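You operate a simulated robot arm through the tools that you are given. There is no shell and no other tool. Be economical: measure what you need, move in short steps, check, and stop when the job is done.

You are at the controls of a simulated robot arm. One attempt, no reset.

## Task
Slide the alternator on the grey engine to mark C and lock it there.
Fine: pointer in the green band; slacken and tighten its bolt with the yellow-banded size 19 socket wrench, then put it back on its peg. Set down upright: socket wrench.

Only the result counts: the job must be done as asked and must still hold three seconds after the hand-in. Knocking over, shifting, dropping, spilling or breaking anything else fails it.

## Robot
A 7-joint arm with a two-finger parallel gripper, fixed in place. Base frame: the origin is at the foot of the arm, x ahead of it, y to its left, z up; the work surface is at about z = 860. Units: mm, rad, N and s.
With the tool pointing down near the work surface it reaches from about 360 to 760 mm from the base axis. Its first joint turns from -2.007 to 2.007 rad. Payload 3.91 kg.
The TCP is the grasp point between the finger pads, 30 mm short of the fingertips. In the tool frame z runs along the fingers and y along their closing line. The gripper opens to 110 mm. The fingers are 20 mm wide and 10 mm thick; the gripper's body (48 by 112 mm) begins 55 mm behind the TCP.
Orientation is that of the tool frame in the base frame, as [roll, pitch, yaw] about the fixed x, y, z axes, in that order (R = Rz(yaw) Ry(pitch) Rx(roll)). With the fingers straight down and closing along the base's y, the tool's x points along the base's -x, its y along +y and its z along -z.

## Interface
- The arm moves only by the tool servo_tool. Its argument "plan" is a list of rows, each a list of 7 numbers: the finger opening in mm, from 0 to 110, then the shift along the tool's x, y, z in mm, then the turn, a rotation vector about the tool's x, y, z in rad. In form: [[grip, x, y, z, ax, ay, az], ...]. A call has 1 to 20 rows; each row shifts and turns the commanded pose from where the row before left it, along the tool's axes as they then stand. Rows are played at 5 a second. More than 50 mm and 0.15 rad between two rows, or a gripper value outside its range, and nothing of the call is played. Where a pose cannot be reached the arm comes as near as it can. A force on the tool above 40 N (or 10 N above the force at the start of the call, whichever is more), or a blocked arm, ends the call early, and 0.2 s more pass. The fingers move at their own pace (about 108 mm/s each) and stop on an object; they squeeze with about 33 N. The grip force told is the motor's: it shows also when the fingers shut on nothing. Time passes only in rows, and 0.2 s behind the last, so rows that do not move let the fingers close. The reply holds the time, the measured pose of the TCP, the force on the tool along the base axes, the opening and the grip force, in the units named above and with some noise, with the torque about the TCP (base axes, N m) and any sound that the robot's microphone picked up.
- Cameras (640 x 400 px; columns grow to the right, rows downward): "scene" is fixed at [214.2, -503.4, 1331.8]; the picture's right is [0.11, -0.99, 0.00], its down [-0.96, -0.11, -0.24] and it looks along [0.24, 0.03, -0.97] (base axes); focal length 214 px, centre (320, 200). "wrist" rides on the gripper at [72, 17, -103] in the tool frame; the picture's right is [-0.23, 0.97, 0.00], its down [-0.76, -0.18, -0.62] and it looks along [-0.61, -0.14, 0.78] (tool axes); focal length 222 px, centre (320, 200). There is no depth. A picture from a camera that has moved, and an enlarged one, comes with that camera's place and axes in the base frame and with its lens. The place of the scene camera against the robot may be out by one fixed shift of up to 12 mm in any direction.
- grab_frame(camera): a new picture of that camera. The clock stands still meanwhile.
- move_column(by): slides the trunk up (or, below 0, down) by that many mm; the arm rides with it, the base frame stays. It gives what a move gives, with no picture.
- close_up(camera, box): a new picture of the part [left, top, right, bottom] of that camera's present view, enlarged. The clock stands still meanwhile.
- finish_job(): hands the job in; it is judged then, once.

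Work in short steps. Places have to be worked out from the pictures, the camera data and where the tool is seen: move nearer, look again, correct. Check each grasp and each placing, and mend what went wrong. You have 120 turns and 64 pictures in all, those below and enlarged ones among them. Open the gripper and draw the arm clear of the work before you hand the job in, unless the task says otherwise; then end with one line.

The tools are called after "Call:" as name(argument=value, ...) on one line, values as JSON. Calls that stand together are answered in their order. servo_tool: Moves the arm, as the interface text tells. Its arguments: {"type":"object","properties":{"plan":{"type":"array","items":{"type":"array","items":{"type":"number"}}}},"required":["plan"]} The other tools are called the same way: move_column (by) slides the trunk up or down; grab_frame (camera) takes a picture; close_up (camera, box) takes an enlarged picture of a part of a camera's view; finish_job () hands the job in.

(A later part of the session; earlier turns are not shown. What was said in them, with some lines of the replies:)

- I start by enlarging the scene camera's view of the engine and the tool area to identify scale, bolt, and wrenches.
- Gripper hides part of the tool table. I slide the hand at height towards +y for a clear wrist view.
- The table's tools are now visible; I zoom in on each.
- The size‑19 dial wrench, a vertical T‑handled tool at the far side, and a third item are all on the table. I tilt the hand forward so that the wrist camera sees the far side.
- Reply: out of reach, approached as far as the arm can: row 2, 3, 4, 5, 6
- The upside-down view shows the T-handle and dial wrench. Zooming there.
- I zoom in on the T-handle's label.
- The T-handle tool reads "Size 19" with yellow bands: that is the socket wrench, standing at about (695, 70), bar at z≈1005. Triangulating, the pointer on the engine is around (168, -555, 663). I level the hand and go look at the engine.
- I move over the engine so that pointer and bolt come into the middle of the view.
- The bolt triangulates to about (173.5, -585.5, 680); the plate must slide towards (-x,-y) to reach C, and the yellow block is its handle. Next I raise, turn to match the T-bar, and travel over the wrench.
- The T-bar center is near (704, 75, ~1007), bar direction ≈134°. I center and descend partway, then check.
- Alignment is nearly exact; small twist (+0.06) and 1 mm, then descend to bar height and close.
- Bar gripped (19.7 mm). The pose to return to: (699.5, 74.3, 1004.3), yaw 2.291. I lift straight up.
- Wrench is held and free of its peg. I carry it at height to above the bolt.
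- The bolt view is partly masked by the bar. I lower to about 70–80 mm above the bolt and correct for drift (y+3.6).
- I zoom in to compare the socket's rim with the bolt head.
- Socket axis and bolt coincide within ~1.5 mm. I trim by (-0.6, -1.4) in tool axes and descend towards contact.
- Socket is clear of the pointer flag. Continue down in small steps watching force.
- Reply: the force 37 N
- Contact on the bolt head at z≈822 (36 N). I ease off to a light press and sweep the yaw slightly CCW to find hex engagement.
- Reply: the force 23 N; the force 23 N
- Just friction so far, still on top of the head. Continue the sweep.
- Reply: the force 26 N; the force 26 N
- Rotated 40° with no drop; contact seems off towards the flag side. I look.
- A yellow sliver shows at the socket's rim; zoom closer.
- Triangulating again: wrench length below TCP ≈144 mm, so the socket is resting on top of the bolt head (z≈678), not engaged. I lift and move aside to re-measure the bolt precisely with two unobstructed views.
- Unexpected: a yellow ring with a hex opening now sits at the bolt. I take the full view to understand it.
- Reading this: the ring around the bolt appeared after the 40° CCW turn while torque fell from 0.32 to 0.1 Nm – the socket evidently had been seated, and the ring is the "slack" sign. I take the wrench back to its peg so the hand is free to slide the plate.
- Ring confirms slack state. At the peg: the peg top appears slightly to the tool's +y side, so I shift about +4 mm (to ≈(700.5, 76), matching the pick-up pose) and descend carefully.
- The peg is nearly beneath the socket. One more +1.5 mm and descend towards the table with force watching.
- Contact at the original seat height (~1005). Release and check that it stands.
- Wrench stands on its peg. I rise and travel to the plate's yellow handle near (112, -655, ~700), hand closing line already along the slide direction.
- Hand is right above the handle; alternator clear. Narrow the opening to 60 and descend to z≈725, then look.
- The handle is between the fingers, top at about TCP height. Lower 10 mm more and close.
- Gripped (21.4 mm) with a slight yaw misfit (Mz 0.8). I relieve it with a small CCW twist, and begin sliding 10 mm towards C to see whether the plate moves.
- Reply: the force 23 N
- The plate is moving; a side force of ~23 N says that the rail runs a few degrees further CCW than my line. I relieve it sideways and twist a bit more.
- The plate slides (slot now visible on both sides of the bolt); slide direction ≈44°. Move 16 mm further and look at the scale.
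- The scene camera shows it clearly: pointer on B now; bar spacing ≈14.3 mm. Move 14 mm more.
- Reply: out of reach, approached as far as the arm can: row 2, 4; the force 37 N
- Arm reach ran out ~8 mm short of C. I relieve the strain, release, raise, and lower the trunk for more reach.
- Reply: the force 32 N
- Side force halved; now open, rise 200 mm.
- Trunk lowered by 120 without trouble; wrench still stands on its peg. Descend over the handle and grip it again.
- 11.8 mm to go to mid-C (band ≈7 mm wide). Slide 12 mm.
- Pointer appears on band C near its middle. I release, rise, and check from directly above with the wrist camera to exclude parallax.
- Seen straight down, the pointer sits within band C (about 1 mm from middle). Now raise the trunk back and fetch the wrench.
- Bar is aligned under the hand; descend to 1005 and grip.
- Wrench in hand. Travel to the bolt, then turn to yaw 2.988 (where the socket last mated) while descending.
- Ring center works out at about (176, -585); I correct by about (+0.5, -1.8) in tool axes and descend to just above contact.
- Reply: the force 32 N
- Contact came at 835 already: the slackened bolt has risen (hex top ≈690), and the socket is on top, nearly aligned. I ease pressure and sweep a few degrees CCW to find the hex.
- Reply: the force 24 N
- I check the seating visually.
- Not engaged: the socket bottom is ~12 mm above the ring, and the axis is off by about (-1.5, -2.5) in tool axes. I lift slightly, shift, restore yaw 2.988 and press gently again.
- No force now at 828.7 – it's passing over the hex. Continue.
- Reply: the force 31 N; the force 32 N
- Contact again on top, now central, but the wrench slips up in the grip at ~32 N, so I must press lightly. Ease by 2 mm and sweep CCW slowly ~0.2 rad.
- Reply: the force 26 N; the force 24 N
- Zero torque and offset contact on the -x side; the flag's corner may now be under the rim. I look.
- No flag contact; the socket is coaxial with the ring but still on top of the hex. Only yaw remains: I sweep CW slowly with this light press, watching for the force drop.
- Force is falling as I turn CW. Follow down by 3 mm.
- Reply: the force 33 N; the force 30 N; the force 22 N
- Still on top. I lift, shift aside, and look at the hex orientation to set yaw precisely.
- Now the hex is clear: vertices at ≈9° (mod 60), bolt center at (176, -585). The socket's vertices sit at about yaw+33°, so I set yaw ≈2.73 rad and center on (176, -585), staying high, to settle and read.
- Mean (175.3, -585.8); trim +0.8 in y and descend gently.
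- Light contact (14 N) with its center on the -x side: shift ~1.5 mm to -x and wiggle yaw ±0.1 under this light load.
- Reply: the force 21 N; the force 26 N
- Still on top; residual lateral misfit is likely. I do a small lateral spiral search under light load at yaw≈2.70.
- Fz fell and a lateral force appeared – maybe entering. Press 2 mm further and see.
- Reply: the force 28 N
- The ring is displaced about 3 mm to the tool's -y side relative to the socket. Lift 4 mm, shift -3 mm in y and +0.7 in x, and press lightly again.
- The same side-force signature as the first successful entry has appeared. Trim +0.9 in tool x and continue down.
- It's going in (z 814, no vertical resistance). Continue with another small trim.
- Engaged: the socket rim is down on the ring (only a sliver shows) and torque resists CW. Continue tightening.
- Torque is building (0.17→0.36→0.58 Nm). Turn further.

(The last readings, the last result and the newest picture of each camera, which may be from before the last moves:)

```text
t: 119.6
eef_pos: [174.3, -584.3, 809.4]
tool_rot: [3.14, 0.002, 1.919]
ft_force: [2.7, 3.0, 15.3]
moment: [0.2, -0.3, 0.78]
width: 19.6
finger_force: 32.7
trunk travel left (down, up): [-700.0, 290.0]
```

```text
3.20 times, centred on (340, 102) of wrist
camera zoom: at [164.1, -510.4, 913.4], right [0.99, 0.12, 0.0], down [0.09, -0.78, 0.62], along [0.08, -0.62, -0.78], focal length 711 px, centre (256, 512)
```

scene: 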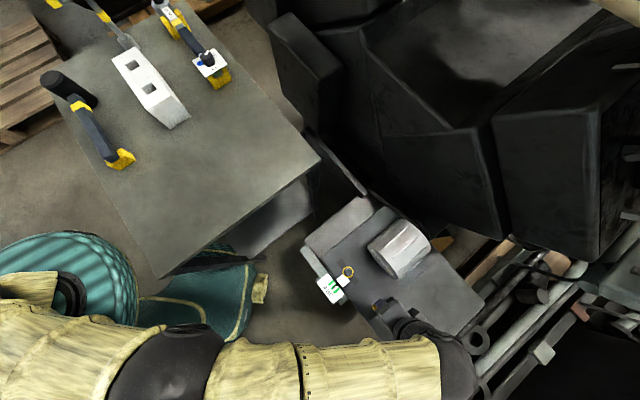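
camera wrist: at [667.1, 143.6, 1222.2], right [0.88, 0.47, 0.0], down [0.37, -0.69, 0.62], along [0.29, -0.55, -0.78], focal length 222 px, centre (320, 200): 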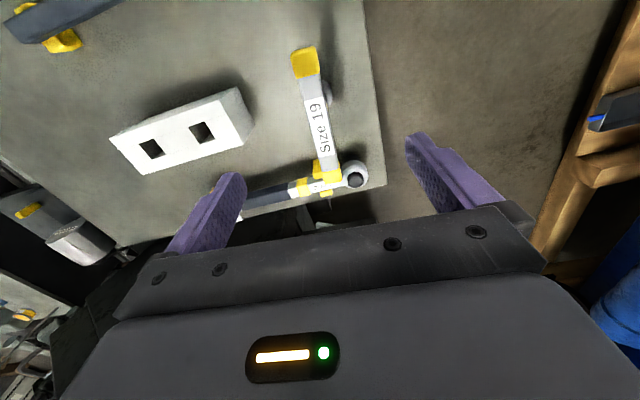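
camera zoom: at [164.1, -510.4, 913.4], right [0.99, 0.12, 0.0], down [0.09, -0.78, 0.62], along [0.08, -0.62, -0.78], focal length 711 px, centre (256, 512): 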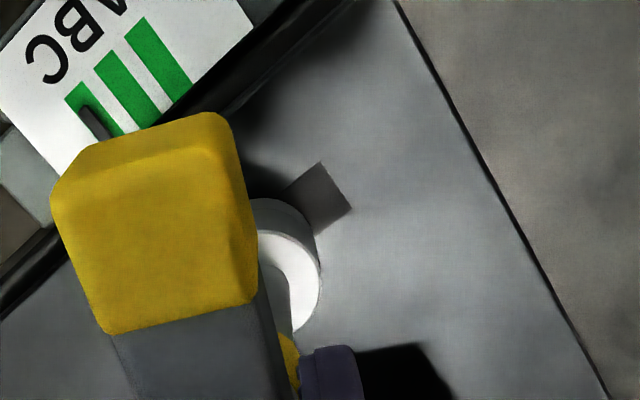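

The ring no longer shows beside the socket, and the pointer is still on C. One more tightening push.

Call:
servo_tool(plan=[[0, 0, 0, 0, 0, 0, 0.05], [0, 0, 0, 0, 0, 0, 0.05], [0, 0, 0, 0, 0, 0, 0.05], [0, 0, 0, 0, 0, 0, 0]])

```text
t: 120.6
eef_pos: [173.5, -584.6, 810.5]
tool_rot: [3.14, -0.001, 1.767]
ft_force: [2.2, 4.3, 11.3]
moment: [0.36, -0.11, 0.89]
width: 20.9
finger_force: 32.8
trunk travel left (down, up): [-700.0, 290.0]
```

Grip starts to twist at 0.89 Nm: the bolt is tight. I unwind the grip strain slightly, lift off, and inspect the bolt.

Call:
servo_tool(plan=[[0, 0, 0, 0, 0, 0, -0.06], [0, 0, 0, -5, 0, 0, 0], [0, 0, 0, -15, 0, 0, 0], [0, 0, 0, -30, 0, 0, 0], [0, 0, -20, -20, 0, 0, 0], [0, 0, -25, 0, 0, 0, 0]])

Call:
close_up(camera="wrist", box=[250, 0, 410, 120])

```text
t: 122.0
eef_pos: [131.8, -597.5, 879.9]
tool_rot: [3.138, 0.0, 1.827]
ft_force: [-0.5, 0.3, -3.5]
moment: [0.06, -0.01, 0.03]
width: 19.4
finger_force: 33.1
trunk travel left (down, up): [-700.0, 290.0]
```

```text
3.33 times, centred on (330, 60) of wrist
camera zoom: at [129.0, -522.6, 983.3], right [1.0, 0.03, 0.0], down [0.02, -0.78, 0.62], along [0.02, -0.62, -0.78], focal length 740 px, centre (287, 667)
```

zoom: 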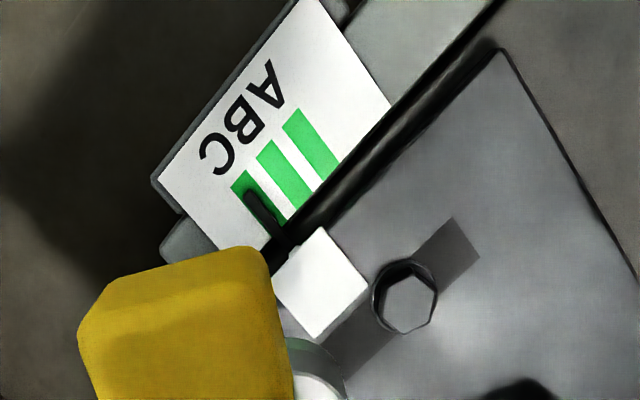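

The ring is gone (locked) and the pointer is on C. Now return the wrench: raise, turn to yaw 2.291 and travel to the peg.

Call:
servo_tool(plan=[[0, 0, 0, -45, 0, 0, -0.116], [0, 0, 0, -45, 0, 0, -0.116], [0, 0, 0, -45, 0, 0, -0.116], [0, 0, 0, -45, 0, 0, -0.116], [0, 0, 0, -45, 0, 0, 0]])

Call:
servo_tool(plan=[[0, 6.57, 43.6, 0, 0, 0, 0], [0, 6.57, 43.6, 0, 0, 0, 0], [0, 6.57, 43.6, 0, 0, 0, 0], [0, 6.57, 43.6, 0, 0, 0, 0], [0, 6.57, 43.6, 0, 0, 0, 0], [0, 6.57, 43.6, 0, 0, 0, 0], [0, 6.57, 43.6, 0, 0, 0, 0], [0, 6.57, 43.6, 0, 0, 0, 0], [0, 6.57, 43.6, 0, 0, 0, 0], [0, 6.57, 43.6, 0, 0, 0, 0], [0, 6.57, 43.6, 0, 0, 0, 0], [0, 6.57, 43.6, 0, 0, 0, 0], [0, 6.57, 43.6, 0, 0, 0, 0], [0, 6.57, 43.6, 0, 0, 0, 0], [0, 6.57, 43.6, 0, 0, 0, 0], [0, 6.57, 43.6, 0, 0, 0, 0], [0, 6.57, 43.6, 0, 0, 0, 0], [0, 6.57, 43.6, 0, 0, 0, 0], [0, 6.57, 43.6, 0, 0, 0, 0]])

Call:
servo_tool(plan=[[0, 6.57, 43.5, 0, 0, 0, 0], [0, 0, 0, 0, 0, 0, 0], [0, 0, 0, 0, 0, 0, 0]])

Call:
servo_tool(plan=[[0, 0, 0, 0, 0, 0, 0]])

Call:
close_up(camera="wrist", box=[260, 40, 400, 150])

```text
t: 123.2
eef_pos: [132.7, -595.9, 1105.4]
tool_rot: [3.137, 0.001, 2.291]
ft_force: [0.5, 0.0, -2.6]
moment: [0.03, -0.01, 0.01]
width: 19.7
finger_force: 33.3
trunk travel left (down, up): [-700.0, 290.0]
```

```text
t: 127.2
eef_pos: [668.3, 43.9, 1103.7]
tool_rot: [3.141, -0.001, 2.291]
ft_force: [0.3, 0.3, -3.3]
moment: [-0.01, -0.01, -0.01]
width: 19.6
finger_force: 33.0
trunk travel left (down, up): [-700.0, 290.0]
```

```text
t: 128.0
eef_pos: [694.9, 79.2, 1105.3]
tool_rot: [3.141, 0.0, 2.293]
ft_force: [0.1, -0.7, -3.1]
moment: [-0.03, 0.02, 0.02]
width: 19.7
finger_force: 33.1
trunk travel left (down, up): [-700.0, 290.0]
```

```text
t: 128.4
eef_pos: [695.4, 78.0, 1105.9]
tool_rot: [3.14, 0.003, 2.293]
ft_force: [-1.1, -0.2, -2.8]
moment: [0.02, -0.01, 0.0]
width: 19.7
finger_force: 33.3
trunk travel left (down, up): [-700.0, 290.0]
```

```text
3.64 times, centred on (330, 95) of wrist
camera zoom: at [659.3, 143.6, 1209.3], right [0.88, 0.47, 0.0], down [0.37, -0.69, 0.62], along [0.3, -0.55, -0.78], focal length 808 px, centre (284, 582)
```

zoom: 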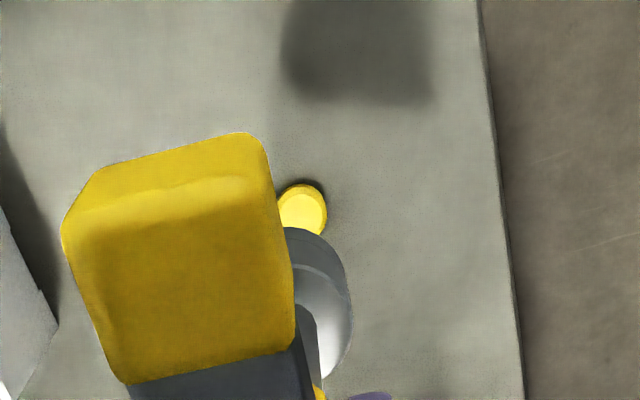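

Peg sits at (−4.8, +4.7) tool offset relative to the earlier good approach; I shift accordingly and descend.

Call:
servo_tool(plan=[[0, -4.8, 4.7, 20, 0, 0, 0], [0, 0, 0, 25, 0, 0, 0], [0, 0, 0, 20, 0, 0, 0], [0, 0, 0, 0, 0, 0, 0], [0, 0, 0, 0, 0, 0, 0]])

Call:
servo_tool(plan=[[0, 0, 0, 0, 0, 0, 0]])

Call:
close_up(camera="wrist", box=[260, 40, 400, 150])

```text
t: 129.6
eef_pos: [704.1, 78.0, 1039.9]
tool_rot: [3.139, 0.001, 2.293]
ft_force: [-0.1, 0.8, -2.7]
moment: [0.01, 0.04, -0.01]
width: 19.6
finger_force: 32.8
trunk travel left (down, up): [-700.0, 290.0]
```

```text
t: 130.0
eef_pos: [704.9, 78.3, 1041.0]
tool_rot: [3.139, 0.002, 2.293]
ft_force: [-0.9, 0.4, -3.1]
moment: [0.02, -0.01, 0.03]
width: 19.4
finger_force: 33.1
trunk travel left (down, up): [-700.0, 290.0]
```

```text
3.64 times, centred on (330, 95) of wrist
camera zoom: at [667.2, 144.4, 1144.4], right [0.88, 0.47, 0.0], down [0.37, -0.69, 0.62], along [0.3, -0.55, -0.78], focal length 808 px, centre (284, 582)
```

zoom: 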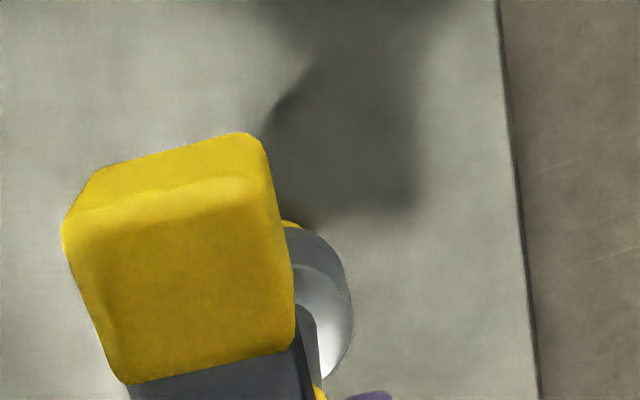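

Matches the earlier successful approach view. Descend gently.

Call:
servo_tool(plan=[[0, 0, 0, 10, 0, 0, 0], [0, 0, 0, 8, 0, 0, 0], [0, 0, 0, 6, 0, 0, 0], [0, 0, 0, 0, 0, 0, 0]])

Call:
servo_tool(plan=[[0, 0, 0, 5, 0, 0, 0], [0, 0, 0, 5, 0, 0, 0], [0, 0, 0, 0, 0, 0, 0]])

```text
t: 131.0
eef_pos: [703.5, 77.5, 1014.8]
tool_rot: [3.14, 0.0, 2.292]
ft_force: [0.3, -0.5, -3.2]
moment: [0.03, 0.03, 0.04]
width: 19.6
finger_force: 33.0
trunk travel left (down, up): [-700.0, 290.0]
```

```text
t: 131.8
eef_pos: [703.6, 78.9, 1005.0]
tool_rot: [3.139, 0.002, 2.292]
ft_force: [0.1, 0.5, -3.0]
moment: [0.03, 0.02, 0.02]
width: 19.4
finger_force: 32.5
trunk travel left (down, up): [-700.0, 290.0]
```

Call:
servo_tool(plan=[[0, 0, 0, 3, 0, 0, 0], [0, 0, 0, 2, 0, 0, 0], [0, 0, 0, 0, 0, 0, 0]])

Call:
servo_tool(plan=[[0, 0, 0, 2, 0, 0, 0], [0, 0, 0, 0, 0, 0, 0]])

```text
t: 132.6
eef_pos: [704.2, 76.6, 999.6]
tool_rot: [3.14, 0.003, 2.293]
ft_force: [-0.6, 0.8, -3.3]
moment: [0.03, 0.01, -0.03]
width: 19.4
finger_force: 33.3
trunk travel left (down, up): [-700.0, 290.0]
```

```text
t: 133.2
eef_pos: [703.9, 78.3, 998.1]
tool_rot: [3.14, 0.002, 2.293]
ft_force: [-0.1, 0.0, -2.8]
moment: [0.01, 0.03, 0.02]
width: 19.7
finger_force: 32.8
trunk travel left (down, up): [-700.0, 290.0]
```

Call:
servo_tool(plan=[[0, 0, 0, 1.5, 0, 0, 0], [0, 0, 0, 0, 0, 0, 0]])

Call:
servo_tool(plan=[[0, 0, 0, 1.5, 0, 0, 0], [0, 0, 0, 0, 0, 0, 0]])

```text
t: 133.8
eef_pos: [701.9, 77.3, 997.5]
tool_rot: [3.14, 0.003, 2.292]
ft_force: [0.5, -0.4, -1.6]
moment: [-0.12, -0.04, -0.01]
width: 19.9
finger_force: 32.5
trunk travel left (down, up): [-700.0, 290.0]
```

```text
t: 134.4
eef_pos: [704.1, 78.1, 995.5]
tool_rot: [3.139, 0.001, 2.292]
ft_force: [-0.3, -2.6, 0.8]
moment: [-0.37, 0.01, 0.02]
width: 19.4
finger_force: 32.3
trunk travel left (down, up): [-700.0, 290.0]
```

The table now carries the wrench at the expected height (~995). Release.

Call:
servo_tool(plan=[[0, 0, 0, 0.5, 0, 0, 0], [25, 0, 0, 0, 0, 0, 0], [35, 0, 0, 0, 0, 0, 0], [60, 0, 0, 0, 0, 0, 0], [110, 0, 0, 0, 0, 0, 0], [110, 0, 0, 0, 0, 0, 0]])

Call:
servo_tool(plan=[[110, 0, 0, -20, 0, 0, 0], [110, 0, 0, -40, 0, 0, 0], [110, 0, 0, -40, 0, 0, 0], [110, 0, 0, -30, 0, 0, 0], [110, 0, -30, 0, 0, 0, 0], [110, 0, -40, 0, 0, 0, 0], [110, 0, -40, 0, 0, 0, 0], [110, 0, -40, 0, 0, 0, 0], [110, 0, -40, 0, 0, 0, 0], [110, 0, -40, 0, 0, 0, 0], [110, 0, -40, 0, 0, 0, 0]])

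Call:
grab_frame(camera="scene")

```text
t: 135.8
eef_pos: [703.5, 77.6, 995.7]
tool_rot: [3.14, 0.002, 2.292]
ft_force: [-0.3, 0.4, -0.1]
moment: [-0.02, -0.02, 0.0]
width: 109.8
finger_force: 0.0
trunk travel left (down, up): [-700.0, 290.0]
```

```text
t: 138.2
eef_pos: [500.8, -99.6, 1126.7]
tool_rot: [3.138, 0.002, 2.292]
ft_force: [-1.2, -0.2, 0.1]
moment: [-0.01, -0.02, 0.0]
width: 110.1
finger_force: 0.0
trunk travel left (down, up): [-700.0, 290.0]
```

```text
1 pictures are left
```

scene: 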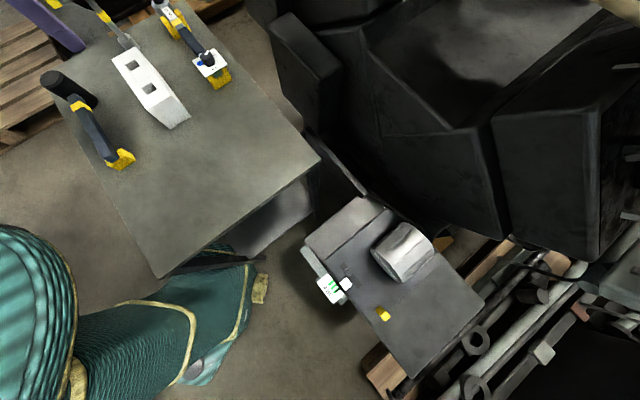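

The wrench stands on its peg as at the start, and the ring is gone. Last picture: confirm the pointer.

Call:
close_up(camera="scene", box=[315, 265, 355, 297])

```text
12.50 times, centred on (335, 281) of scene
camera zoom: at [214.2, -503.4, 1331.8], right [0.11, -0.99, 0.0], down [-0.96, -0.11, -0.24], along [0.24, 0.03, -0.97], focal length 2681 px, centre (132, -812)
```

zoom: 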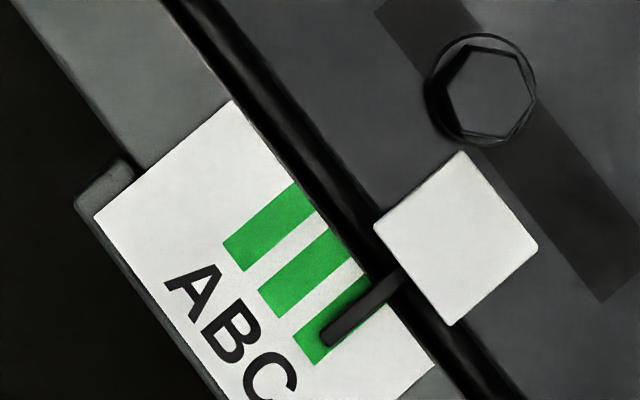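

Pointer unchanged on C, bolt locked, wrench on its peg, hand clear and open. Handing in.

Call:
finish_job()

```text
The job is handed in.
```

The alternator on the grey engine is at mark C with its bolt tightened, the pointer is in the green band about 1 mm from the middle, and the size 19 socket wrench stands upright on its peg.
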